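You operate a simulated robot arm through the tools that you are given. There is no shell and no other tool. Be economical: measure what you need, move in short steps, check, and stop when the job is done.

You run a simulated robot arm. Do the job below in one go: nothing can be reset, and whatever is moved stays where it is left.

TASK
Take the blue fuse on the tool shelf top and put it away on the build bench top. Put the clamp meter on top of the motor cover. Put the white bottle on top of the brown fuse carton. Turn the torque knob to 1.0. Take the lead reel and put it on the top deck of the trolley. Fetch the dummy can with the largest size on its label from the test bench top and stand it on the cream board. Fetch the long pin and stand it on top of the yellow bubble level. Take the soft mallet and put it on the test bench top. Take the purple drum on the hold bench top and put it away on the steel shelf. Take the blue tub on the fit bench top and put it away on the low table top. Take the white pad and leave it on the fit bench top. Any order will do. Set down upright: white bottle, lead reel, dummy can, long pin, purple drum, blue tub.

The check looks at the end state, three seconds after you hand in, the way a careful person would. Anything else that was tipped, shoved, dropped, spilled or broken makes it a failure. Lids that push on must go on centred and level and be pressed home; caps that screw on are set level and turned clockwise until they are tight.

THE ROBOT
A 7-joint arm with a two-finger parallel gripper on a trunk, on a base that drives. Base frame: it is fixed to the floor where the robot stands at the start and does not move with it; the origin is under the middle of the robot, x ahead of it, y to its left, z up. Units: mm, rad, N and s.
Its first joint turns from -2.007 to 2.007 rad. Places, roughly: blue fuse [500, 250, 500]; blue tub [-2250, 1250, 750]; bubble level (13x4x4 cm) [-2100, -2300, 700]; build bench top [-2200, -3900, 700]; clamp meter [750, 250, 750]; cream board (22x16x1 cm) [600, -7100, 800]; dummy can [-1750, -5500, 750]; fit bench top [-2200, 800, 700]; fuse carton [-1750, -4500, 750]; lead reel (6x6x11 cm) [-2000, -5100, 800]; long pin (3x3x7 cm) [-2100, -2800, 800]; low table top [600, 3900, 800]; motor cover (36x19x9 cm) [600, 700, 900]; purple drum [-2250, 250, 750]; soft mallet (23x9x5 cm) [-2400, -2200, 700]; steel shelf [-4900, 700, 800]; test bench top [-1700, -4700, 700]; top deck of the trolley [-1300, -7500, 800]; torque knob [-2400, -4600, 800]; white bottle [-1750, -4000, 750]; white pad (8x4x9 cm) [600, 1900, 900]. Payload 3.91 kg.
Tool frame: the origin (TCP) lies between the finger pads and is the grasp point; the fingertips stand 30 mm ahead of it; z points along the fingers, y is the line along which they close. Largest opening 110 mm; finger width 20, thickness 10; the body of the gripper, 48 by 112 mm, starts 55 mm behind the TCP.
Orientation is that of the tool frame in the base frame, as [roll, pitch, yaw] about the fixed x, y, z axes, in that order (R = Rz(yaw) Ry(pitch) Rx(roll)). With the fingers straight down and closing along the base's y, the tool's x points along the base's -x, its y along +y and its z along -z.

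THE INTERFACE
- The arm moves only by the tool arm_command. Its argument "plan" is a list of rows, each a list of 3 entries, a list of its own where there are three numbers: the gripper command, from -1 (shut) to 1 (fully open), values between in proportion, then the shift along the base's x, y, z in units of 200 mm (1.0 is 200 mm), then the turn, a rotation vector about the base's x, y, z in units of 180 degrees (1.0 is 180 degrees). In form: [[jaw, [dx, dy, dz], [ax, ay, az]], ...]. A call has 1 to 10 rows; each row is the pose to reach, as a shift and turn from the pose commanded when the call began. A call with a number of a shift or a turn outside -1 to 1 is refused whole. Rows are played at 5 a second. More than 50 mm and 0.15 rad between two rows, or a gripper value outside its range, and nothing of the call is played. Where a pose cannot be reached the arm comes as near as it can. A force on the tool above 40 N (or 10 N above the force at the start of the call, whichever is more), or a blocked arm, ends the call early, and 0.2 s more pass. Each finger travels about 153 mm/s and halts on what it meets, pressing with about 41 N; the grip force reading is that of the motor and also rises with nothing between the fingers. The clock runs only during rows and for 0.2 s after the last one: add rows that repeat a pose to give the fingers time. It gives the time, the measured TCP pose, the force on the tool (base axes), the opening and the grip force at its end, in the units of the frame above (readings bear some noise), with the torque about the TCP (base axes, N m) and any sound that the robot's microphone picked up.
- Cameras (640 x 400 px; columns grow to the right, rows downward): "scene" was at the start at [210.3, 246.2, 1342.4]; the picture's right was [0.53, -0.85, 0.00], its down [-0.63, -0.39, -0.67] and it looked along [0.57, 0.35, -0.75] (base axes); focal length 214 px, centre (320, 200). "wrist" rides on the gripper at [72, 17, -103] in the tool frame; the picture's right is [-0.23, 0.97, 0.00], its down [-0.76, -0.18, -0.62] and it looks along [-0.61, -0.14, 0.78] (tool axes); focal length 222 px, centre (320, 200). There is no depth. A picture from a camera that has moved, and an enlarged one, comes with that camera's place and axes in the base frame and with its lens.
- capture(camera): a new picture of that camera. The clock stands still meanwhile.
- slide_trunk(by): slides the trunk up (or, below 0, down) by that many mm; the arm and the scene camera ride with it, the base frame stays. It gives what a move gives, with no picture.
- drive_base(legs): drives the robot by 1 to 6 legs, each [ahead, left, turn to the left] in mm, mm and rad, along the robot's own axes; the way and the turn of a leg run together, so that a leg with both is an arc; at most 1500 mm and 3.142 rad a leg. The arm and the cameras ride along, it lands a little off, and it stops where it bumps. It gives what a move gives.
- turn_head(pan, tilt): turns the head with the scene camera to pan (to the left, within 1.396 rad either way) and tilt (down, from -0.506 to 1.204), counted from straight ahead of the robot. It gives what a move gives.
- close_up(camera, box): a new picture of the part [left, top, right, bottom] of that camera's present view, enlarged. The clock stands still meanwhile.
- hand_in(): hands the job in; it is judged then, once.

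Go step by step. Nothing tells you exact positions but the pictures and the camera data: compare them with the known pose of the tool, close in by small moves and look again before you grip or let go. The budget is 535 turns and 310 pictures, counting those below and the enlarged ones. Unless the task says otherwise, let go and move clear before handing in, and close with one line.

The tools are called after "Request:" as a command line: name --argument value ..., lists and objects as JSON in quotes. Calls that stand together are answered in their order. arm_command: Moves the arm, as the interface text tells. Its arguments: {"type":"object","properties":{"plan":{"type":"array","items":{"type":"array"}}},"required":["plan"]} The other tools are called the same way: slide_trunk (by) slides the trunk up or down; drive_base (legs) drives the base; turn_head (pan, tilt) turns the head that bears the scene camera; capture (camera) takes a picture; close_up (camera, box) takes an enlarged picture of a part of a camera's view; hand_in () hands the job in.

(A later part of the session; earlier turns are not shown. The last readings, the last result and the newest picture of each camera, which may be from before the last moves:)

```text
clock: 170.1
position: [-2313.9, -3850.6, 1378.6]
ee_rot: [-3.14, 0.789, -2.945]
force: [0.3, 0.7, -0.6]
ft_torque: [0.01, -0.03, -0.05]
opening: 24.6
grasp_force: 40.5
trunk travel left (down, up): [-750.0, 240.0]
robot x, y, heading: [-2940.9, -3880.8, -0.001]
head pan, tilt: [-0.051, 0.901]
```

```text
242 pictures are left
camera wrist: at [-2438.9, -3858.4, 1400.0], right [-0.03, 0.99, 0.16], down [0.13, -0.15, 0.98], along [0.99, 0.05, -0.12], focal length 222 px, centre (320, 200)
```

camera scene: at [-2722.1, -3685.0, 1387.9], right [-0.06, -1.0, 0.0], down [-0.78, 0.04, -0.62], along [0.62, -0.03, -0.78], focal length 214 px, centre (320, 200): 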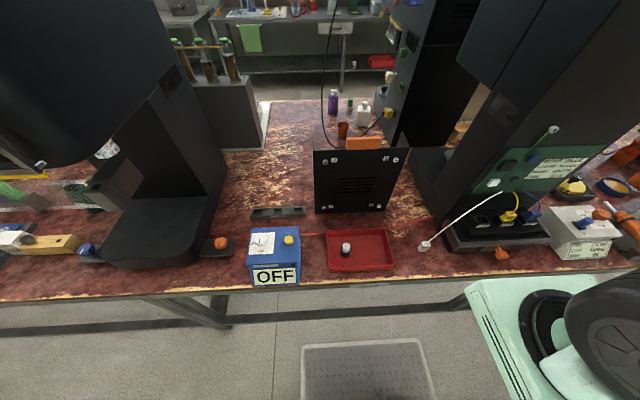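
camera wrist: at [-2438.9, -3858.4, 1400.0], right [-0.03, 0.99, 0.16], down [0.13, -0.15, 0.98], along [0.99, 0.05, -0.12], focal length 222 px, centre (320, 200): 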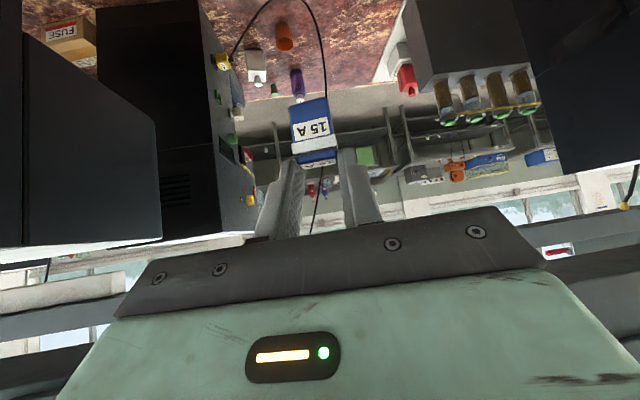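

Request:
drive_base --legs '[[0, -197, 0]]'

Request:
slide_trunk --by -400

Request:
turn_head --pan 0.1 --tilt 0.75

Request:
capture --camera "scene"

Request:
capture --camera "wrist"

```text
clock: 171.6
position: [-2315.8, -4047.0, 1377.4]
ee_rot: [-3.138, 0.786, -2.944]
force: [0.0, -0.4, -0.7]
ft_torque: [-0.03, 0.02, -0.01]
opening: 24.5
grasp_force: 40.3
trunk travel left (down, up): [-750.0, 240.0]
robot x, y, heading: [-2945.2, -4079.5, -0.004]
head pan, tilt: [-0.051, 0.901]
```

```text
clock: 175.5
position: [-2315.2, -4047.3, 979.0]
ee_rot: [-3.137, 0.786, -2.944]
force: [-0.4, 0.1, 0.4]
ft_torque: [-0.02, -0.02, 0.03]
opening: 24.2
grasp_force: 40.7
trunk travel left (down, up): [-350.0, 640.0]
robot x, y, heading: [-2943.5, -4085.5, -0.009]
head pan, tilt: [-0.051, 0.901]
```

```text
clock: 176.2
position: [-2314.7, -4048.4, 977.6]
ee_rot: [-3.138, 0.787, -2.944]
force: [1.2, 0.4, -1.3]
ft_torque: [0.03, -0.01, -0.03]
opening: 24.3
grasp_force: 40.7
trunk travel left (down, up): [-350.0, 640.0]
robot x, y, heading: [-2943.7, -4082.2, -0.01]
head pan, tilt: [0.099, 0.75]
```

```text
241 pictures are left
camera scene: at [-2716.2, -3870.2, 999.7], right [0.09, -1.0, 0.0], down [-0.68, -0.06, -0.73], along [0.73, 0.07, -0.68], focal length 214 px, centre (320, 200)
```

scene: 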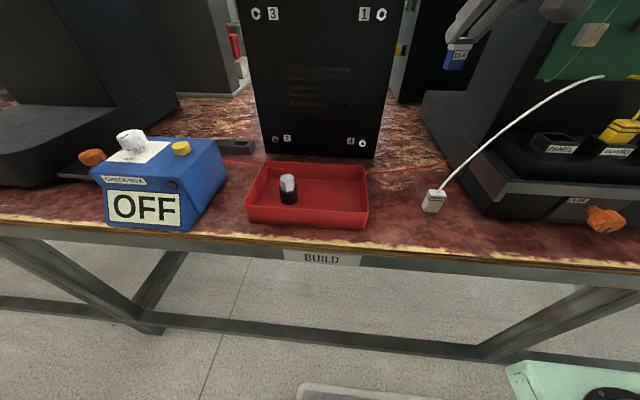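

```text
240 pictures are left
camera wrist: at [-2440.2, -4055.8, 1000.0], right [-0.03, 0.99, 0.16], down [0.13, -0.15, 0.98], along [0.99, 0.05, -0.12], focal length 222 px, centre (320, 200)
```

wrist: 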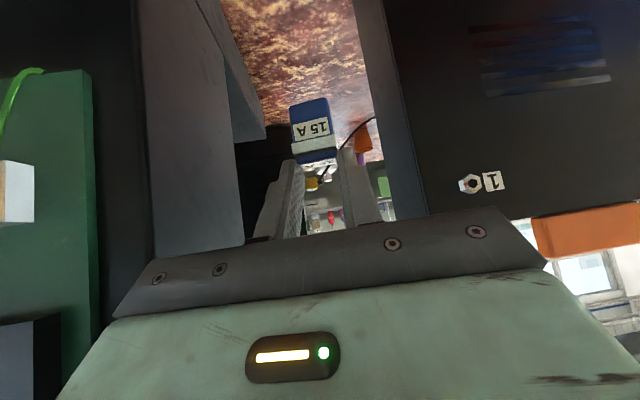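

Request:
arm_command --plan '[[-1, [-0.2, 0.14, 0], [0, 0, 0]], [-1, [-0.39, 0.28, 0], [0, 0, 0]], [-1, [-0.39, 0.28, -0.2], [0, 0, 0]], [-1, [-0.39, 0.28, -0.4], [0, 0, 0]], [-1, [-0.39, 0.28, -0.6], [0, 0, 0]], [-1, [-0.39, 0.28, -0.8], [0, 0, 0]], [-1, [-0.39, 0.28, -0.9], [0, 0, 0]], [-1, [-0.39, 0.28, -0.9], [0, 0, 0]]]'

Request:
capture --camera "scene"

Request:
capture --camera "wrist"

```text
clock: 178.0
position: [-2394.2, -3992.8, 798.4]
ee_rot: [-3.138, 0.787, -2.945]
force: [-0.1, 0.7, 0.1]
ft_torque: [0.01, 0.02, -0.01]
opening: 24.3
grasp_force: 40.9
trunk travel left (down, up): [-350.0, 640.0]
robot x, y, heading: [-2942.7, -4079.5, -0.011]
head pan, tilt: [0.099, 0.75]
```

```text
239 pictures are left
camera scene: at [-2716.1, -3870.2, 999.7], right [0.09, -1.0, 0.0], down [-0.68, -0.06, -0.73], along [0.73, 0.07, -0.68], focal length 214 px, centre (320, 200)
```

scene: 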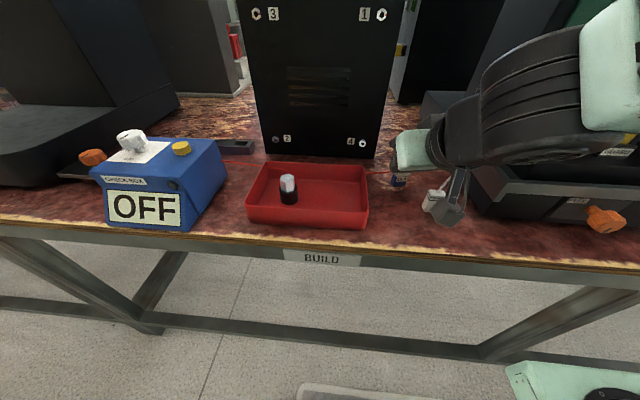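

```text
238 pictures are left
camera wrist: at [-2518.7, -4000.7, 819.3], right [-0.03, 0.99, 0.16], down [0.13, -0.15, 0.98], along [0.99, 0.05, -0.12], focal length 222 px, centre (320, 200)
```

wrist: 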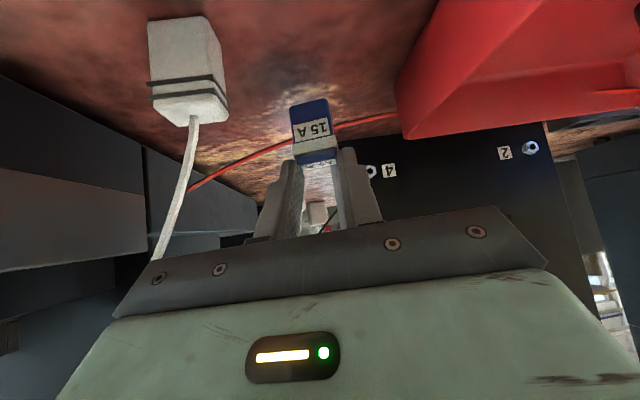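

Request:
arm_command --plan '[[-1, [0, 0, -0.1], [0, 0, 0]], [-1, [0, 0, -0.18], [0, 0, 0]], [-1, [0, 0, -0.18], [0, 0, 0]]]'

Request:
capture --camera "wrist"

```text
clock: 178.8
position: [-2393.3, -3991.4, 763.6]
ee_rot: [-3.135, 0.792, -2.943]
force: [5.1, -3.4, 30.9]
ft_torque: [0.01, -0.65, 0.0]
opening: 24.1
grasp_force: 41.1
trunk travel left (down, up): [-350.0, 640.0]
robot x, y, heading: [-2942.3, -4080.5, -0.004]
head pan, tilt: [0.099, 0.75]
```

```text
237 pictures are left
camera wrist: at [-2517.6, -4000.1, 784.7], right [-0.03, 0.99, 0.16], down [0.12, -0.15, 0.98], along [0.99, 0.05, -0.12], focal length 222 px, centre (320, 200)
```

wrist: 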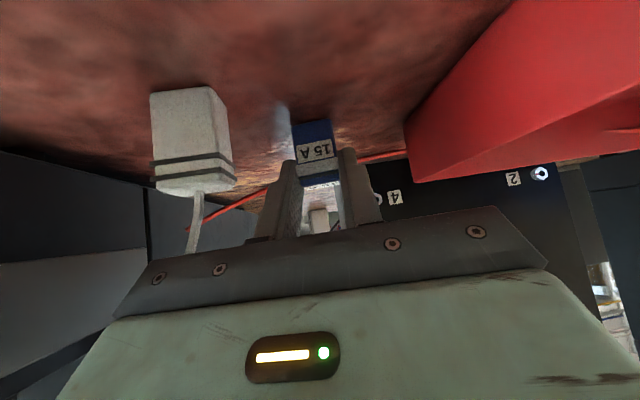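

Request:
arm_command --plan '[[-0.3, [0, 0, 0.01], [0, 0, 0]], [-0.2, [0, 0, 0.01], [0, 0, 0]], [-0.2, [0, 0, 0.01], [0, 0, 0]]]'

Request:
arm_command --plan '[[-0.2, [-0.1, 0, 0.1], [0, 0, 0]], [-0.2, [-0.2, 0, 0.2], [0, 0, 0]], [-0.2, [-0.2, 0, 0.4], [0, 0, 0]], [-0.2, [-0.2, 0, 0.6], [0, 0, 0]]]'

Request:
capture --camera "wrist"

```text
clock: 179.6
position: [-2394.0, -3992.5, 764.1]
ee_rot: [-3.137, 0.788, -2.944]
force: [-0.6, 0.5, 0.0]
ft_torque: [0.01, -0.01, 0.0]
opening: 44.0
grasp_force: 0.1
trunk travel left (down, up): [-350.0, 640.0]
robot x, y, heading: [-2944.7, -4084.2, -0.012]
head pan, tilt: [0.099, 0.75]
```

```text
clock: 180.6
position: [-2428.3, -3995.9, 884.1]
ee_rot: [-3.138, 0.787, -2.966]
force: [-5.6, 7.3, -0.5]
ft_torque: [-0.4, -0.34, -0.46]
opening: 44.1
grasp_force: 0.0
out of reach, approached as far as the arm can: row 4
trunk travel left (down, up): [-350.0, 640.0]
robot x, y, heading: [-2941.8, -4082.0, -0.002]
head pan, tilt: [0.099, 0.75]
```

```text
236 pictures are left
camera wrist: at [-2552.5, -4001.2, 904.8], right [-0.01, 0.99, 0.16], down [0.12, -0.16, 0.98], along [0.99, 0.03, -0.12], focal length 222 px, centre (320, 200)
```

wrist: 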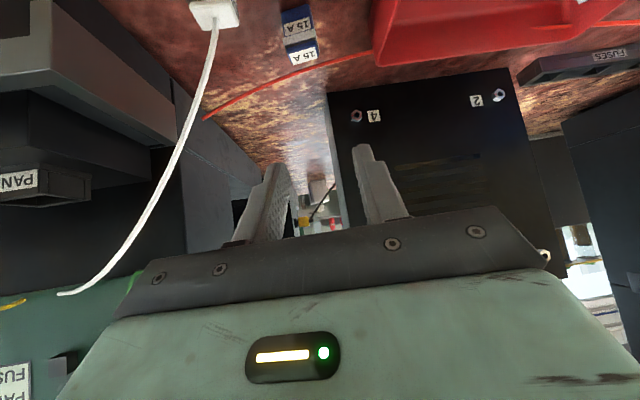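

Request:
capture --camera "scene"

```text
235 pictures are left
camera scene: at [-2716.4, -3869.2, 999.6], right [0.09, -1.0, 0.0], down [-0.68, -0.06, -0.73], along [0.73, 0.07, -0.68], focal length 214 px, centre (320, 200)
```

scene: 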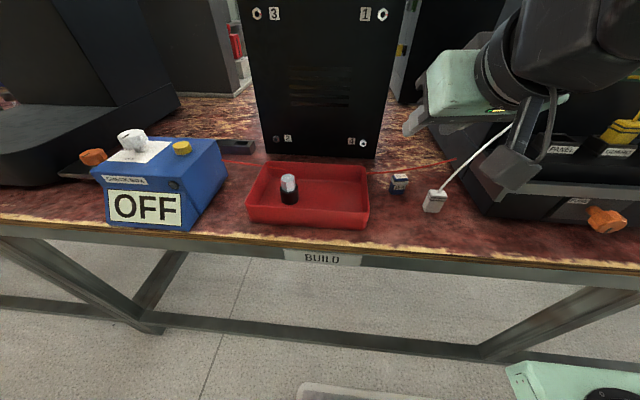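

Request:
drive_base --legs '[[-30, 60, 0]]'

Request:
drive_base --legs '[[-300, 0, 0]]'

Request:
capture --camera "scene"

```text
clock: 181.6
position: [-2462.1, -3929.1, 883.5]
ee_rot: [-3.139, 0.787, -2.945]
force: [-0.7, -0.3, 0.0]
ft_torque: [-0.01, 0.0, 0.01]
opening: 44.0
grasp_force: 0.0
trunk travel left (down, up): [-350.0, 640.0]
robot x, y, heading: [-2974.7, -4018.9, -0.005]
head pan, tilt: [0.099, 0.75]
```

```text
clock: 183.6
position: [-2760.5, -3928.6, 882.3]
ee_rot: [-3.136, 0.787, -2.947]
force: [0.0, -0.5, -0.3]
ft_torque: [0.0, 0.02, 0.02]
opening: 43.9
grasp_force: 0.1
trunk travel left (down, up): [-350.0, 640.0]
robot x, y, heading: [-3276.2, -4017.1, -0.01]
head pan, tilt: [0.099, 0.75]
```

```text
234 pictures are left
camera scene: at [-3044.3, -3807.3, 999.7], right [0.09, -1.0, 0.0], down [-0.68, -0.06, -0.73], along [0.73, 0.07, -0.68], focal length 214 px, centre (320, 200)
```

scene: 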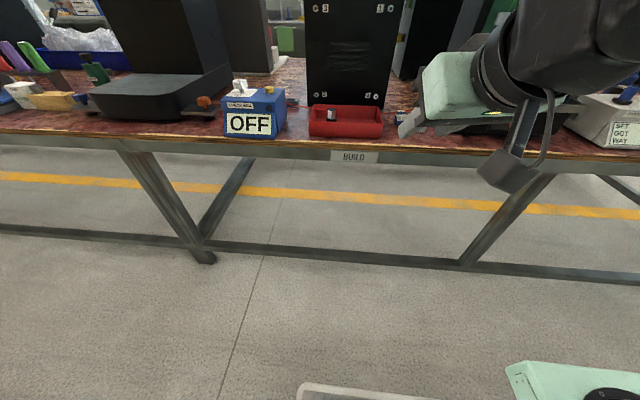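

Fuse delivered. Next, the torque knob on this side at (−2400, −4600).

Request:
slide_trunk --by 250

Request:
drive_base --legs '[[0, -600, 0]]'

Request:
turn_head --pan 0.1 --tilt 0.6

Request:
capture --camera "scene"

```text
clock: 186.2
position: [-2760.4, -3929.1, 1131.7]
ee_rot: [-3.139, 0.787, -2.947]
force: [0.8, -0.1, -0.3]
ft_torque: [0.01, -0.02, -0.01]
opening: 44.0
grasp_force: 0.1
trunk travel left (down, up): [-600.0, 390.0]
robot x, y, heading: [-3275.4, -4021.1, -0.009]
head pan, tilt: [0.099, 0.75]
```

```text
clock: 189.6
position: [-2764.6, -4521.6, 1132.6]
ee_rot: [-3.14, 0.788, -2.942]
force: [0.7, 1.1, 0.6]
ft_torque: [0.04, -0.03, -0.01]
opening: 44.0
grasp_force: 0.1
trunk travel left (down, up): [-600.0, 390.0]
robot x, y, heading: [-3275.1, -4615.0, -0.003]
head pan, tilt: [0.099, 0.75]
```

```text
clock: 190.2
position: [-2764.6, -4522.1, 1132.6]
ee_rot: [-3.138, 0.787, -2.941]
force: [0.1, 0.2, 0.2]
ft_torque: [-0.02, 0.0, 0.04]
opening: 44.2
grasp_force: 0.0
trunk travel left (down, up): [-600.0, 390.0]
robot x, y, heading: [-3275.3, -4616.0, -0.006]
head pan, tilt: [0.099, 0.6]
```

```text
233 pictures are left
camera scene: at [-3043.8, -4401.7, 1262.6], right [0.1, -1.0, 0.0], down [-0.56, -0.05, -0.82], along [0.82, 0.08, -0.57], focal length 214 px, centre (320, 200)
```

scene: 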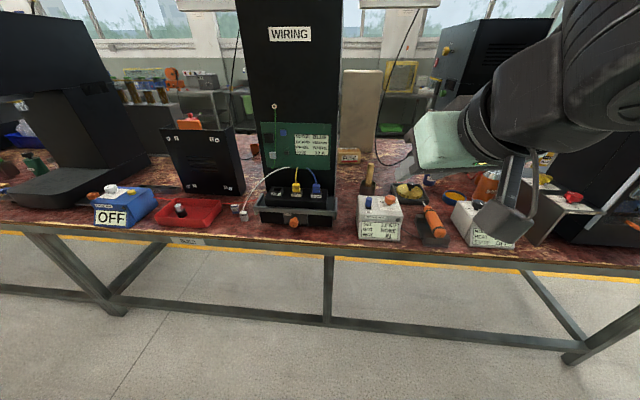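

Request:
close_up --camera "scene" --box '[220, 130, 540, 270]'

Request:
capture --camera "wrist"

```text
2.00 times, centred on (380, 200) of scene
camera zoom: at [-3043.8, -4401.7, 1262.6], right [0.1, -1.0, 0.0], down [-0.56, -0.05, -0.82], along [0.82, 0.08, -0.57], focal length 429 px, centre (200, 200)
```

zoom: 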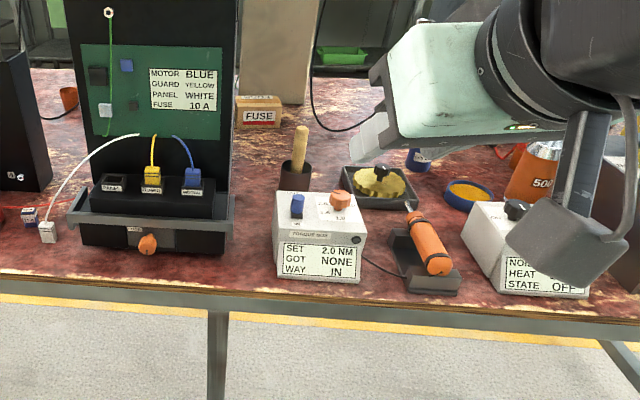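

```text
231 pictures are left
camera wrist: at [-2889.2, -4530.2, 1154.2], right [-0.03, 0.99, 0.16], down [0.13, -0.15, 0.98], along [0.99, 0.05, -0.12], focal length 222 px, centre (320, 200)
```

wrist: 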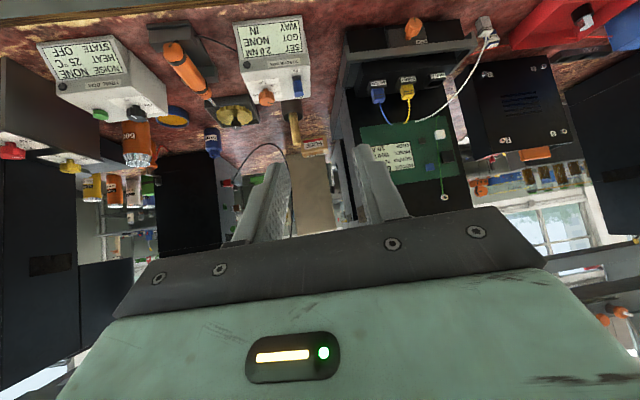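

The torque unit (blue and orange knobs) is at about (−2450, −4549). I'll point the tool straight down and get above it.

Request:
arm_command --plan '[[0, [0, 0, 0], [-0.008, 0.041, 0]], [0, [0, 0, 0], [-0.017, 0.082, 0]], [0, [0, 0, 0], [-0.025, 0.123, 0]], [0, [0, 0, 0], [-0.033, 0.163, 0]], [0, [0, 0, 0], [-0.042, 0.204, 0]], [0, [0, 0, 0], [-0.05, 0.245, 0]]]'

Request:
arm_command --plan '[[0, [0, 0, 0], [0, 0, -0.032]], [0, [0, 0, 0], [0, 0, -0.064]]]'

Request:
drive_base --legs '[[270, 0, 0]]'

Request:
capture --camera "wrist"

Request:
capture --camera "scene"

```text
clock: 191.7
position: [-2765.7, -4521.9, 1134.3]
ee_rot: [-3.138, 0.0, -2.942]
force: [-1.2, 0.2, 0.6]
ft_torque: [0.01, -0.05, 0.0]
opening: 54.8
grasp_force: 0.1
trunk travel left (down, up): [-600.0, 390.0]
robot x, y, heading: [-3276.1, -4616.7, -0.004]
head pan, tilt: [0.099, 0.6]
```

```text
clock: 192.2
position: [-2764.1, -4521.7, 1133.4]
ee_rot: [-3.138, 0.001, 3.14]
force: [-0.5, -0.2, -0.1]
ft_torque: [-0.01, -0.01, 0.0]
opening: 54.6
grasp_force: 0.1
trunk travel left (down, up): [-600.0, 390.0]
robot x, y, heading: [-3275.1, -4610.7, -0.001]
head pan, tilt: [0.099, 0.6]
```

```text
clock: 194.2
position: [-2494.3, -4522.8, 1132.9]
ee_rot: [-3.138, 0.002, -3.14]
force: [0.1, 0.0, 0.7]
ft_torque: [0.02, 0.0, 0.01]
opening: 54.8
grasp_force: 0.0
trunk travel left (down, up): [-600.0, 390.0]
robot x, y, heading: [-3000.8, -4616.8, -0.001]
head pan, tilt: [0.099, 0.6]
```

```text
230 pictures are left
camera wrist: at [-2565.7, -4505.5, 1236.1], right [0.23, 0.97, 0.0], down [0.76, -0.17, 0.63], along [0.61, -0.14, -0.78], focal length 222 px, centre (320, 200)
```

wrist: 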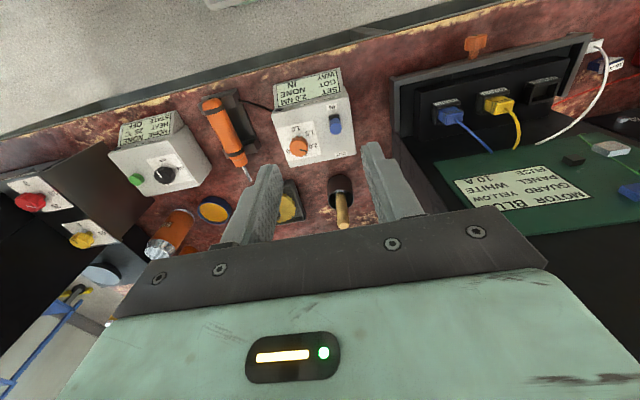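

```text
229 pictures are left
camera scene: at [-2772.8, -4402.1, 1262.6], right [0.1, -1.0, 0.0], down [-0.56, -0.06, -0.83], along [0.82, 0.08, -0.56], focal length 214 px, centre (320, 200)
```

scene: 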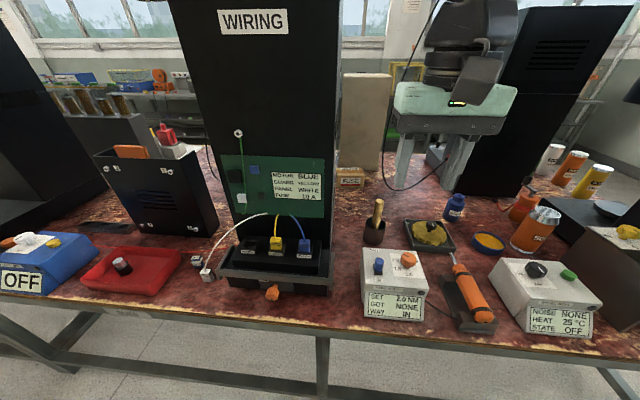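

Request:
close_up --camera "scene" --box '[355, 235, 435, 285]'

Request:
close_up --camera "wrist" --box '[265, 60, 365, 165]'

```text
8.00 times, centred on (395, 260) of scene
camera zoom: at [-2772.8, -4402.1, 1262.6], right [0.1, -1.0, 0.0], down [-0.56, -0.06, -0.83], along [0.82, 0.08, -0.56], focal length 1716 px, centre (-280, -280)
```

zoom: 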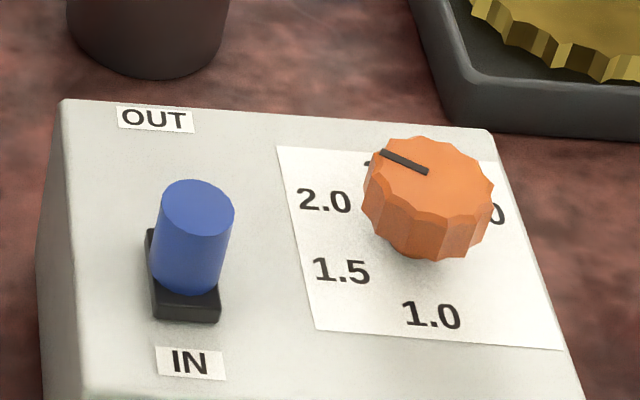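

```text
3.81 times, centred on (315, 112) of wrist
camera zoom: at [-2565.7, -4505.5, 1236.1], right [0.23, 0.97, 0.0], down [0.76, -0.17, 0.63], along [0.61, -0.14, -0.78], focal length 846 px, centre (339, 533)
```

zoom: 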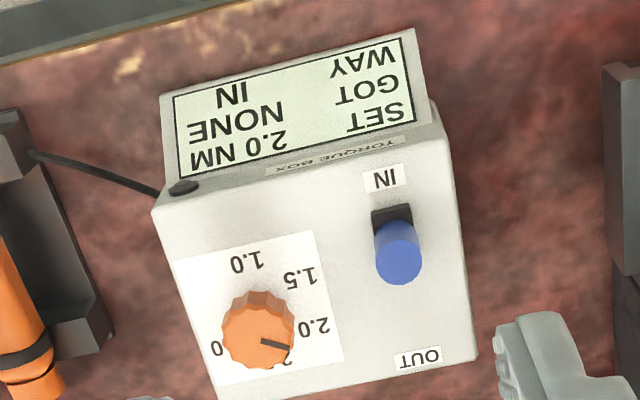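

Scale reads at 60° per step: 2.0 now, and 1.0 is +120° (counter-clockwise from above). Knob axis is about (−2390, −4591). I'll pre-rotate the gripper −60° and come above it.

Request:
arm_command --plan '[[0, [0.07, -0.05, -0.1], [0, 0, -0.042]], [0, [0.14, -0.1, -0.2], [0, 0, -0.084]], [0, [0.21, -0.15, -0.3], [0, 0, -0.125]], [0, [0.28, -0.2, -0.4], [0, 0, -0.167]], [0, [0.35, -0.25, -0.5], [0, 0, -0.21]], [0, [0.42, -0.3, -0.6], [0, 0, -0.25]], [0, [0.515, -0.34, -0.8], [0, 0, -0.292]], [0, [0.515, -0.34, -1.0], [0, 0, -0.333]]]'

Request:
capture --camera "wrist"

Request:
close_up --camera "scene" --box '[340, 150, 500, 300]'

```text
clock: 196.0
position: [-2390.9, -4590.4, 932.3]
ee_rot: [-3.139, 0.002, 2.093]
force: [0.3, -0.2, -0.1]
ft_torque: [-0.01, 0.0, 0.02]
opening: 55.1
grasp_force: 0.1
trunk travel left (down, up): [-600.0, 390.0]
robot x, y, heading: [-3005.5, -4613.8, 0.0]
head pan, tilt: [0.099, 0.6]
```

```text
226 pictures are left
camera wrist: at [-2411.8, -4518.8, 1035.8], right [0.96, 0.29, 0.0], down [0.23, -0.75, 0.63], along [0.18, -0.6, -0.78], focal length 222 px, centre (320, 200)
```

wrist: 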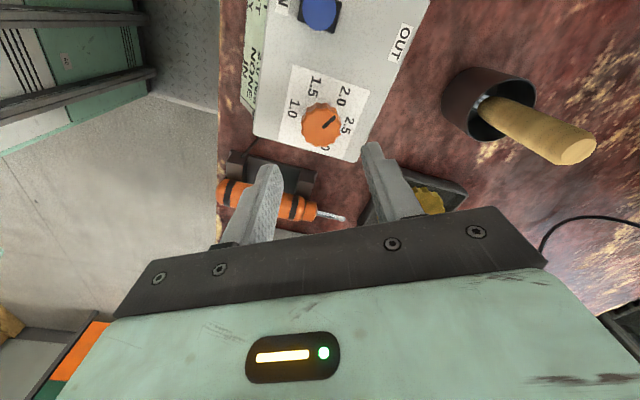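

```text
2.67 times, centred on (420, 225) of scene
camera zoom: at [-2773.1, -4402.2, 1262.8], right [0.1, -1.0, 0.0], down [-0.56, -0.05, -0.83], along [0.82, 0.08, -0.56], focal length 572 px, centre (53, 133)
```

zoom: 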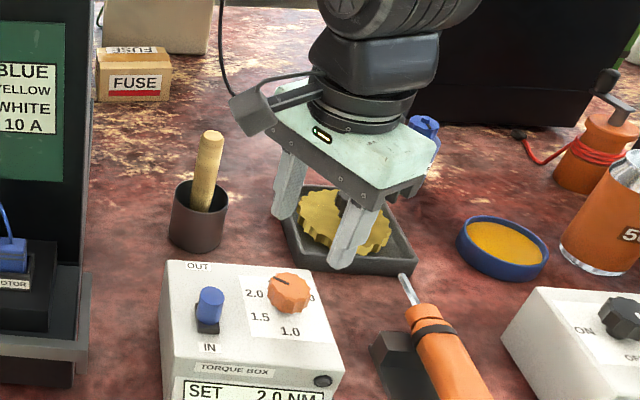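

Request:
arm_command --plan '[[0, [0.005, -0.005, -0.2], [0, 0, 0]], [0, [0.005, -0.005, -0.4], [0, 0, 0]], [0, [0.005, -0.005, -0.4], [0, 0, 0]]]'

Request:
capture --camera "wrist"

Request:
close_up --camera "scene" --box '[340, 200, 460, 300]'

```text
clock: 196.8
position: [-2390.8, -4590.3, 853.2]
ee_rot: [-3.137, 0.002, 2.096]
force: [0.4, 0.2, -0.4]
ft_torque: [-0.02, 0.02, -0.02]
opening: 54.9
grasp_force: 0.0
trunk travel left (down, up): [-600.0, 390.0]
robot x, y, heading: [-3005.3, -4613.7, -0.001]
head pan, tilt: [0.099, 0.6]
```

```text
224 pictures are left
camera wrist: at [-2410.5, -4519.3, 956.9], right [0.96, 0.29, 0.0], down [0.23, -0.75, 0.63], along [0.18, -0.6, -0.78], focal length 222 px, centre (320, 200)
```

wrist: 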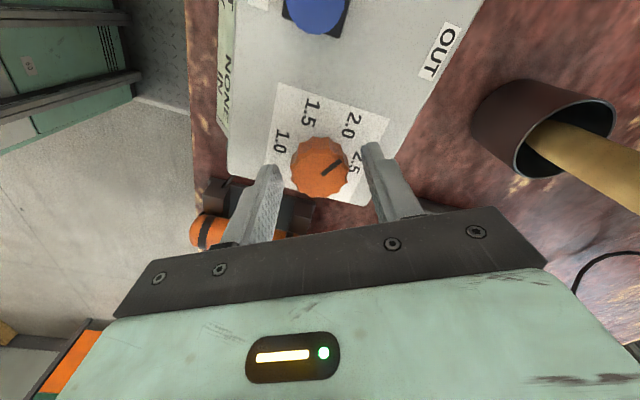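

```text
4.00 times, centred on (400, 250) of scene
camera zoom: at [-2772.9, -4402.2, 1262.6], right [0.1, -1.0, 0.0], down [-0.56, -0.06, -0.83], along [0.82, 0.08, -0.56], focal length 858 px, centre (0, 0)
```

zoom: 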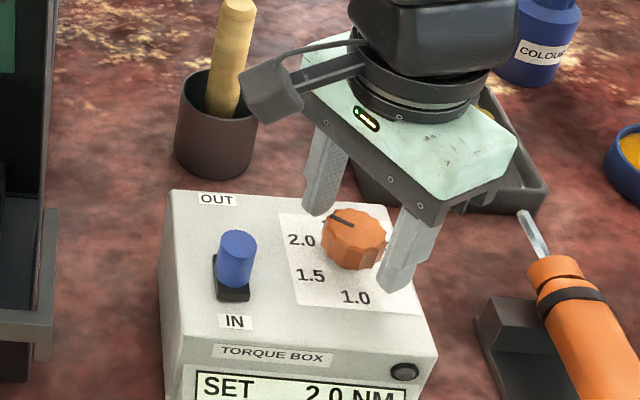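

Request:
arm_command --plan '[[0, [0, 0, -0.025], [0, 0, 0]], [-0.4, [0, 0, -0.025], [0, 0, 0]], [-0.8, [0, 0, -0.025], [0, 0, 0]], [-1, [0, 0, -0.025], [0, 0, 0]], [-1, [0, 0, -0.025], [0, 0, 0]]]'

Request:
arm_command --plan '[[-1, [0, 0, 0], [0, 0, 0.04]], [-1, [0, 0, 0], [0, 0, 0.08]]]'

Request:
close_up --camera "wrist" --box '[200, 60, 440, 210]'

```text
clock: 198.0
position: [-2390.2, -4590.2, 849.0]
ee_rot: [-3.138, 0.002, 2.095]
force: [-0.5, 0.1, -0.9]
ft_torque: [0.13, -0.31, -0.02]
opening: 35.6
grasp_force: 45.4
trunk travel left (down, up): [-600.0, 390.0]
robot x, y, heading: [-3004.2, -4616.3, -0.001]
head pan, tilt: [0.099, 0.6]
```

```text
clock: 198.6
position: [-2389.4, -4592.3, 848.6]
ee_rot: [-3.138, 0.002, 2.35]
force: [2.4, 3.6, 1.7]
ft_torque: [0.43, 0.53, -0.01]
opening: 35.8
grasp_force: 45.0
trunk travel left (down, up): [-600.0, 390.0]
robot x, y, heading: [-3002.8, -4611.6, -0.003]
head pan, tilt: [0.099, 0.6]
```

```text
2.67 times, centred on (320, 135) of wrist
camera zoom: at [-2427.8, -4527.1, 951.6], right [0.85, 0.52, 0.0], down [0.41, -0.66, 0.63], along [0.33, -0.53, -0.78], focal length 592 px, centre (320, 373)
```

zoom: 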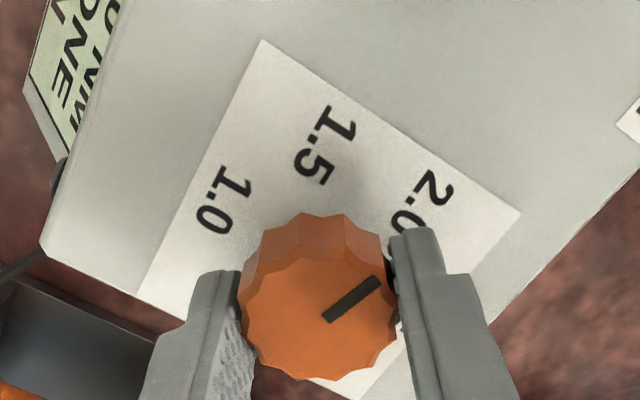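

Request:
arm_command --plan '[[-1, [0, 0, 0], [0, 0, 0.045]], [-1, [0, 0, 0], [0, 0, 0.09]], [-1, [0, 0, 0], [0, 0, 0.135]], [-1, [0, 0, 0], [0, 0, 0.18]], [-1, [0, 0, 0], [0, 0, 0.225]], [-1, [0, 0, 0], [0, 0, 0.27]], [-1, [0, 0, 0], [0, 0, 0.315]], [-1, [0, 0, 0], [0, 0, 0.36]], [-1, [0, 0, 0], [0, 0, 0.405]], [-1, [0, 0, 0], [0, 0, 0.45]]]'

Request:
arm_command --plan '[[-1, [0, 0, 0], [0, 0, 0.045]], [-1, [0, 0, 0], [0, 0, 0.09]], [-1, [0, 0, 0], [0, 0, 0.137]], [-1, [0, 0, 0], [0, 0, 0.137]]]'

Request:
close_up --camera "wrist" --box '[200, 60, 440, 210]'

Request:
close_up --camera "scene" --box '[350, 220, 450, 330]'

```text
clock: 200.8
position: [-2389.5, -4589.5, 848.1]
ee_rot: [-3.137, 0.005, -2.518]
force: [3.3, 24.6, 11.3]
ft_torque: [0.63, 0.49, -0.02]
opening: 35.6
grasp_force: 45.1
trunk travel left (down, up): [-600.0, 390.0]
robot x, y, heading: [-3004.0, -4613.2, -0.002]
head pan, tilt: [0.099, 0.6]
```

```text
clock: 201.8
position: [-2390.1, -4589.6, 847.6]
ee_rot: [-3.137, 0.002, -2.088]
force: [1.2, 29.8, 14.9]
ft_torque: [0.7, 0.01, -0.13]
opening: 36.0
grasp_force: 45.4
trunk travel left (down, up): [-600.0, 390.0]
robot x, y, heading: [-3007.2, -4616.7, -0.006]
head pan, tilt: [0.099, 0.6]
```

```text
2.67 times, centred on (320, 135) of wrist
camera zoom: at [-2440.4, -4644.4, 951.4], right [-0.73, 0.68, 0.0], down [0.53, 0.57, 0.63], along [0.43, 0.46, -0.78], focal length 592 px, centre (320, 373)
```

zoom: 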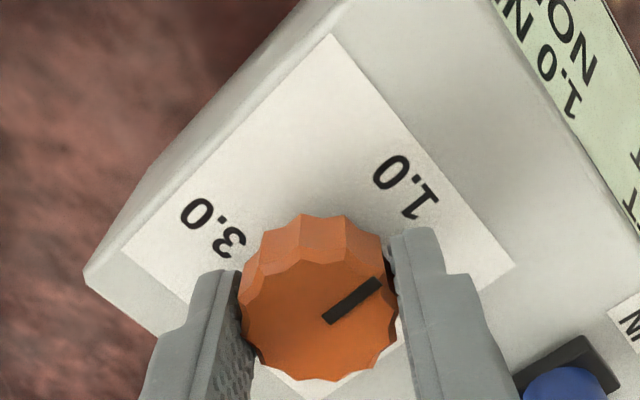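

```text
3.64 times, centred on (400, 275) of scene
camera zoom: at [-2773.3, -4401.0, 1262.6], right [0.1, -1.0, 0.0], down [-0.56, -0.06, -0.83], along [0.82, 0.08, -0.56], focal length 780 px, centre (29, -73)
```

zoom: 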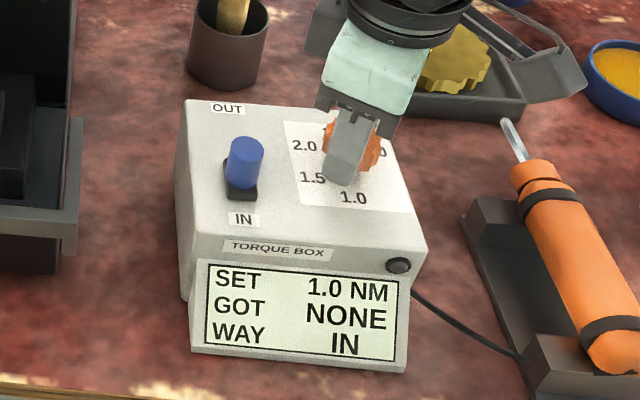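

SET reads 1.0 NM. Releasing and lifting.

Request:
arm_command --plan '[[-0.2, [0, 0, 0], [0, 0, 0]], [-0.1, [0, 0, 0], [0, 0, 0]], [-0.1, [0, 0, 0], [0, 0, 0]], [-0.1, [0, 0, 0.15], [0, 0, 0]], [-0.1, [0, 0, 0.4], [0, 0, 0]], [-0.1, [0, 0, 0.65], [0, 0, 0]], [-0.1, [0, 0, 0.9], [0, 0, 0]]]'

Request:
close_up --camera "scene" --box '[350, 220, 450, 330]'

```text
clock: 203.4
position: [-2390.9, -4591.7, 1028.2]
ee_rot: [-3.137, 0.001, -2.09]
force: [-0.3, -0.3, 0.5]
ft_torque: [0.01, 0.0, 0.0]
opening: 49.3
grasp_force: 0.0
trunk travel left (down, up): [-600.0, 390.0]
robot x, y, heading: [-3006.7, -4615.3, -0.002]
head pan, tilt: [0.099, 0.6]
```

```text
3.64 times, centred on (400, 275) of scene
camera zoom: at [-2772.5, -4402.1, 1262.5], right [0.1, -1.0, 0.0], down [-0.56, -0.06, -0.82], along [0.82, 0.08, -0.57], focal length 780 px, centre (29, -73)
```

zoom: 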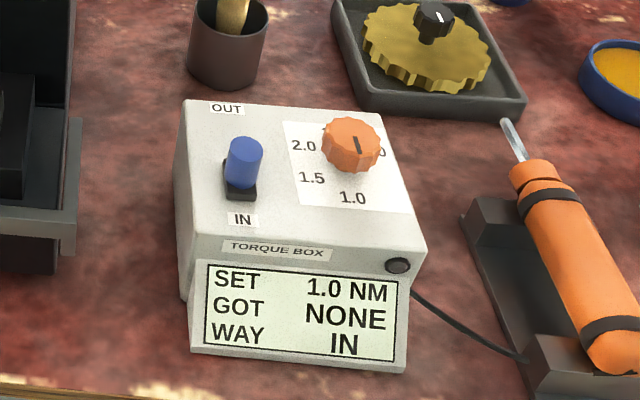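

Knob done. Next the lead reel near (−2000, −5100) from this side.

Request:
arm_command --plan '[[0, [-0.05, 0, 0], [0, 0, -0.042]], [0, [-0.1, 0, 0], [0, 0, -0.084]], [0, [-0.15, 0, 0], [0, 0, -0.126]], [0, [-0.2, 0, 0], [0, 0, -0.168]], [0, [-0.25, 0, 0.1], [0, 0, -0.21]], [0, [-0.3, 0, 0.2], [0, 0, -0.252]], [0, [-0.35, 0, 0.3], [0, 0, -0.294]], [0, [-0.4, 0, 0.4], [0, 0, -0.335]]]'

Request:
drive_base --legs '[[-250, 0, 0], [0, -500, 0]]'

Request:
turn_head --pan 0.1 --tilt 0.55

Request:
capture --camera "scene"

```text
clock: 205.2
position: [-2470.9, -4590.0, 1109.1]
ee_rot: [-3.14, 0.002, 3.136]
force: [1.0, 0.1, 0.2]
ft_torque: [0.0, 0.02, 0.02]
opening: 55.1
grasp_force: 0.1
trunk travel left (down, up): [-600.0, 390.0]
robot x, y, heading: [-3000.2, -4614.7, 0.0]
head pan, tilt: [0.099, 0.6]
```

```text
clock: 209.5
position: [-2722.6, -5089.5, 1108.5]
ee_rot: [-3.139, 0.002, 3.137]
force: [-0.4, 0.5, -0.4]
ft_torque: [0.03, 0.0, -0.01]
opening: 54.9
grasp_force: 0.0
trunk travel left (down, up): [-600.0, 390.0]
robot x, y, heading: [-3259.9, -5114.4, -0.003]
head pan, tilt: [0.099, 0.6]
```

```text
clock: 210.2
position: [-2722.9, -5089.3, 1108.2]
ee_rot: [-3.137, 0.002, 3.135]
force: [0.0, 0.0, -0.4]
ft_torque: [-0.02, 0.0, -0.01]
opening: 55.1
grasp_force: 0.0
trunk travel left (down, up): [-600.0, 390.0]
robot x, y, heading: [-3254.0, -5112.4, 0.001]
head pan, tilt: [0.099, 0.55]
```

```text
218 pictures are left
camera scene: at [-3024.2, -4900.5, 1267.1], right [0.1, -1.0, 0.0], down [-0.52, -0.05, -0.85], along [0.85, 0.08, -0.52], focal length 214 px, centre (320, 200)
```

scene: 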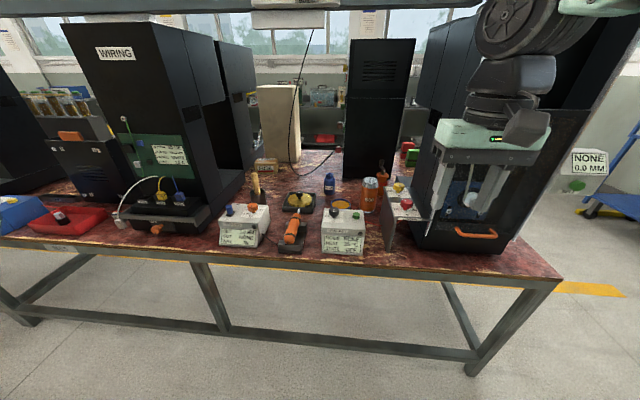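

Request:
close_up --camera "scene" --box '[260, 140, 440, 255]'

```text
3.48 times, centred on (350, 198) of scene
camera zoom: at [-3024.2, -4900.5, 1267.1], right [0.1, -1.0, 0.0], down [-0.52, -0.05, -0.85], along [0.85, 0.08, -0.52], focal length 746 px, centre (216, 209)
```

zoom: 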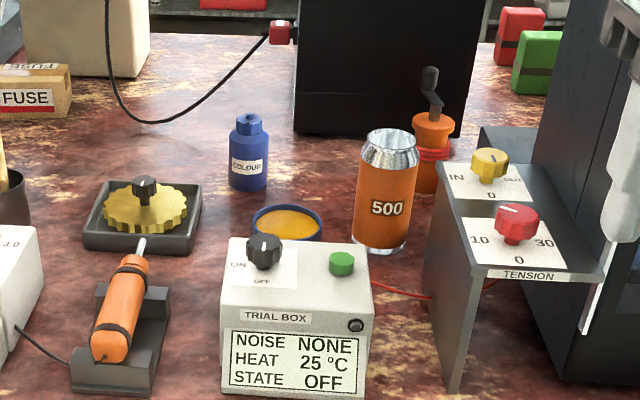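

The lead reel (orange, with crank and red leads) is at about (−2035, −5125), behind the 500 can. Moving in with the base kept left of the tall machine.

Request:
drive_base --legs '[[0, 160, 0], [470, 0, 0]]'

Request:
turn_head --pan -0.3 --tilt 0.75

Request:
capture --camera "scene"

Request:
capture --camera "wrist"

```text
clock: 213.8
position: [-2306.7, -4931.0, 1110.2]
ee_rot: [-3.138, 0.003, 3.139]
force: [0.4, -0.6, -0.7]
ft_torque: [-0.02, -0.01, 0.0]
opening: 55.0
grasp_force: 0.1
trunk travel left (down, up): [-600.0, 390.0]
robot x, y, heading: [-2841.7, -4951.8, -0.0]
head pan, tilt: [0.099, 0.55]
stopped in leg 2: the robot was blocked; the commanded pose is now the measured one
```

```text
clock: 214.7
position: [-2307.1, -4929.5, 1109.3]
ee_rot: [-3.138, 0.004, 3.141]
force: [-0.8, 0.9, 0.7]
ft_torque: [0.02, -0.03, -0.02]
opening: 55.1
grasp_force: 0.1
trunk travel left (down, up): [-600.0, 390.0]
robot x, y, heading: [-2842.6, -4954.5, -0.003]
head pan, tilt: [-0.3, 0.75]
```

```text
216 pictures are left
camera scene: at [-2618.2, -4774.9, 1249.8], right [-0.3, -0.95, 0.0], down [-0.65, 0.2, -0.73], along [0.7, -0.22, -0.68], focal length 214 px, centre (320, 200)
```

scene: 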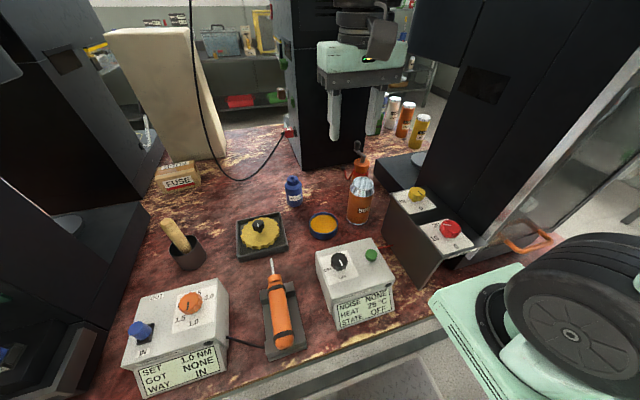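

```text
215 pictures are left
camera wrist: at [-2379.1, -4913.0, 1211.9], right [0.23, 0.97, 0.0], down [0.76, -0.18, 0.63], along [0.61, -0.15, -0.78], focal length 222 px, centre (320, 200)
```

wrist: 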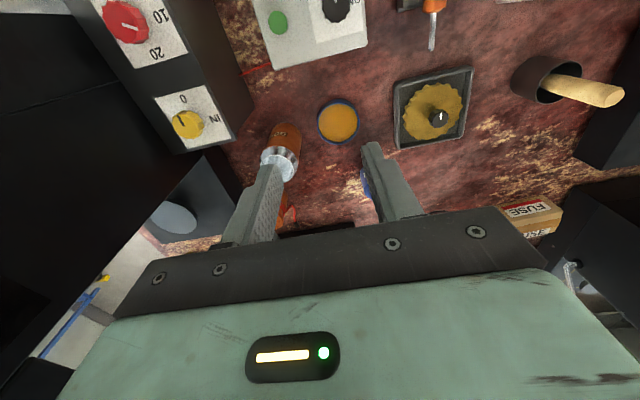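

Request:
arm_command --plan '[[0.5, [0.1, -0.1, 0], [0, -0.04, 0]], [0.7, [0.2, -0.2, 0], [0, -0.08, 0]], [0.8, [0.3, -0.3, 0], [0, -0.12, 0]], [0.8, [0.4, -0.4, 0], [0, -0.16, 0]], [0.8, [0.5, -0.5, 0], [0, -0.194, 0]]]'

Request:
arm_command --plan '[[0.8, [0.15, -0.1, -0.1], [0, 0, -0.022]], [0.8, [0.3, -0.2, -0.2], [0, 0, -0.045]], [0.8, [0.45, -0.3, -0.3], [0, 0, -0.067]], [0.8, [0.6, -0.4, -0.4], [0, 0, -0.067]]]'

Request:
capture --camera "scene"

Request:
capture --camera "wrist"

```text
clock: 215.9
position: [-2206.6, -5029.6, 1108.6]
ee_rot: [-3.138, 0.615, 3.14]
force: [-0.7, 0.2, 0.3]
ft_torque: [-0.03, -0.02, 0.0]
opening: 99.0
grasp_force: 0.1
trunk travel left (down, up): [-600.0, 390.0]
robot x, y, heading: [-2843.8, -4951.4, -0.008]
head pan, tilt: [-0.3, 0.75]
```

```text
clock: 216.9
position: [-2087.2, -5111.2, 1030.6]
ee_rot: [-3.139, 0.613, 2.929]
force: [-0.5, 0.6, 0.5]
ft_torque: [-0.03, -0.03, 0.03]
opening: 99.0
grasp_force: 0.0
trunk travel left (down, up): [-600.0, 390.0]
robot x, y, heading: [-2845.0, -4951.8, -0.004]
head pan, tilt: [-0.3, 0.75]
```

```text
214 pictures are left
camera scene: at [-2618.7, -4774.8, 1249.8], right [-0.3, -0.95, 0.0], down [-0.65, 0.2, -0.73], along [0.7, -0.22, -0.68], focal length 214 px, centre (320, 200)
```

scene: 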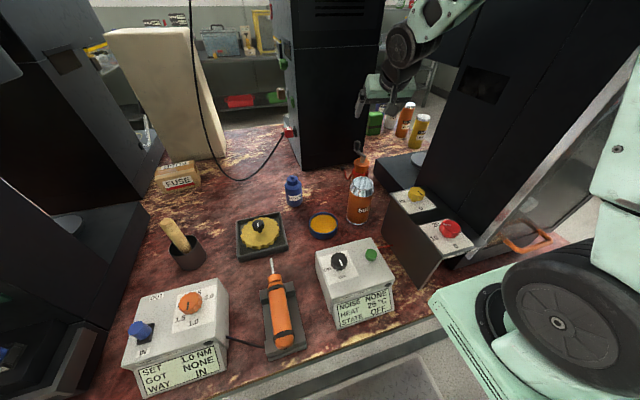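

```text
213 pictures are left
camera wrist: at [-2198.8, -5069.6, 1072.9], right [0.39, 0.91, 0.13], down [0.22, -0.23, 0.95], along [0.89, -0.34, -0.29], focal length 222 px, centre (320, 200)
```

wrist: 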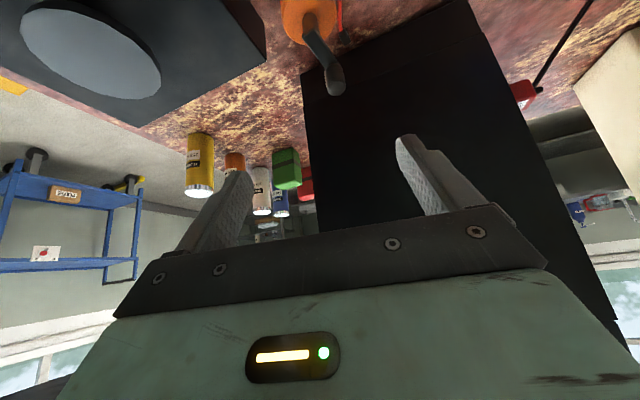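

Request:
arm_command --plan '[[0.8, [-0.2, 0, -0.1], [0, 0, 0]], [0.8, [-0.4, 0.02, -0.2], [0, 0, 0]], [0.8, [-0.6, 0.04, -0.2], [0, 0, 0]]]'

Request:
capture --camera "wrist"

```text
clock: 217.7
position: [-2208.2, -5099.8, 988.4]
ee_rot: [-3.138, 0.613, 2.932]
force: [1.0, 1.0, 0.0]
ft_torque: [-0.09, -0.01, -0.06]
opening: 99.0
grasp_force: 0.1
trunk travel left (down, up): [-600.0, 390.0]
robot x, y, heading: [-2845.3, -4953.5, -0.004]
head pan, tilt: [-0.3, 0.75]
```

```text
212 pictures are left
camera wrist: at [-2319.2, -5058.6, 1031.1], right [0.39, 0.91, 0.13], down [0.22, -0.23, 0.95], along [0.9, -0.34, -0.29], focal length 222 px, centre (320, 200)
```

wrist: 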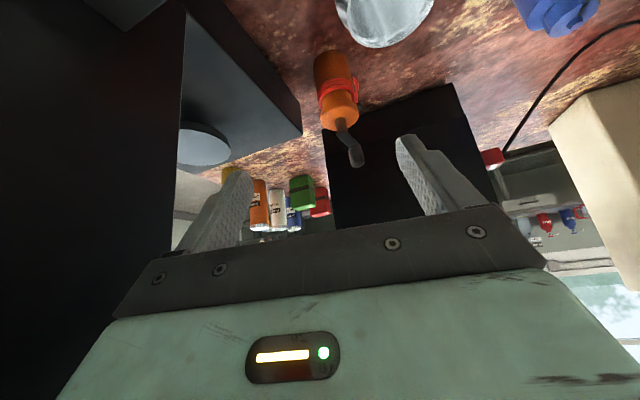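

Request:
arm_command --plan '[[0.6, [0.23, -0.02, -0.1], [0, 0, 0]], [0.6, [0.45, -0.04, -0.2], [0, 0, 0]], [0.6, [0.68, -0.06, -0.3], [0, 0, 0]], [0.6, [0.88, -0.07, -0.4], [0, 0, 0]], [0.6, [0.88, -0.07, -0.4], [0, 0, 0]]]'

Request:
capture --camera "scene"

Request:
capture --camera "wrist"

```text
refused: row 1 steps farther than a row can; nothing moved
```

```text
211 pictures are left
camera scene: at [-2617.9, -4773.6, 1249.5], right [-0.3, -0.95, 0.0], down [-0.65, 0.2, -0.73], along [0.7, -0.22, -0.68], focal length 214 px, centre (320, 200)
```

scene: 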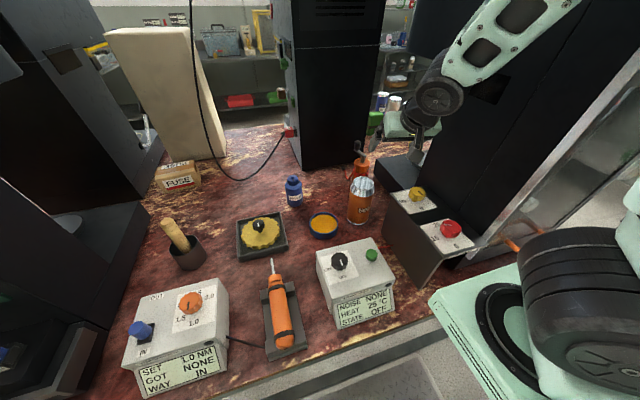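

```text
210 pictures are left
camera wrist: at [-2319.2, -5058.6, 1031.1], right [0.39, 0.91, 0.13], down [0.22, -0.23, 0.95], along [0.9, -0.34, -0.29], focal length 222 px, centre (320, 200)
```

wrist: 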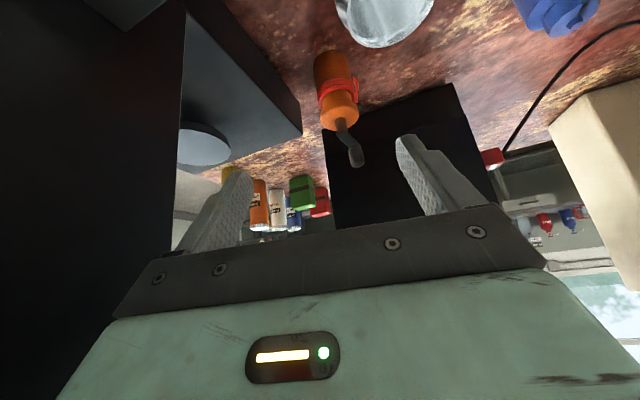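

Request:
arm_command --plan '[[0.6, [0.18, -0.01, -0.07], [0, 0, 0]], [0.6, [0.36, -0.02, -0.14], [0, 0, 0]], [0.6, [0.54, -0.04, -0.21], [0, 0, 0]], [0.6, [0.72, -0.06, -0.3], [0, 0, 0]], [0.6, [0.88, -0.07, -0.4], [0, 0, 0]], [0.6, [0.88, -0.07, -0.4], [0, 0, 0]]]'

Request:
capture --camera "scene"

Request:
capture --camera "wrist"

```text
clock: 219.1
position: [-2031.3, -5118.1, 908.3]
ee_rot: [-3.14, 0.614, 2.928]
force: [-0.7, -0.6, 0.6]
ft_torque: [0.04, -0.02, 0.03]
opening: 88.0
grasp_force: 0.0
trunk travel left (down, up): [-600.0, 390.0]
robot x, y, heading: [-2842.0, -4951.3, -0.001]
head pan, tilt: [-0.3, 0.75]
```

```text
209 pictures are left
camera scene: at [-2618.3, -4775.0, 1249.7], right [-0.3, -0.95, 0.0], down [-0.65, 0.2, -0.73], along [0.7, -0.22, -0.68], focal length 214 px, centre (320, 200)
```

scene: 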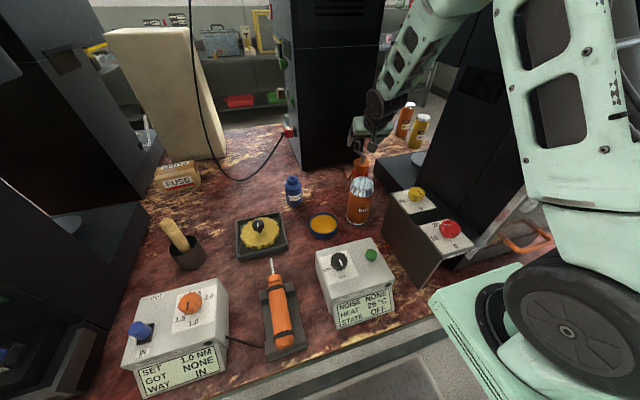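

```text
208 pictures are left
camera wrist: at [-2142.1, -5075.3, 950.9], right [0.39, 0.91, 0.13], down [0.22, -0.23, 0.95], along [0.89, -0.34, -0.29], focal length 222 px, centre (320, 200)
```

wrist: 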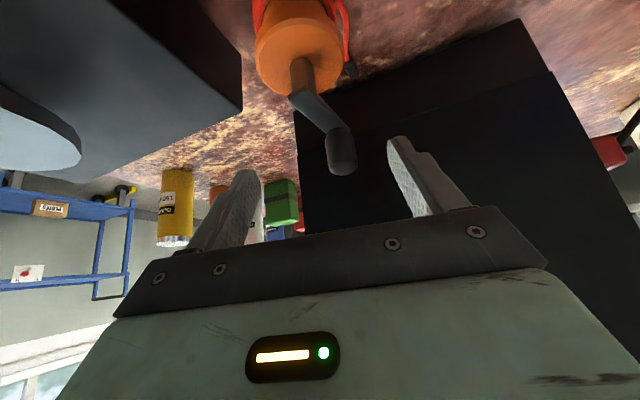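

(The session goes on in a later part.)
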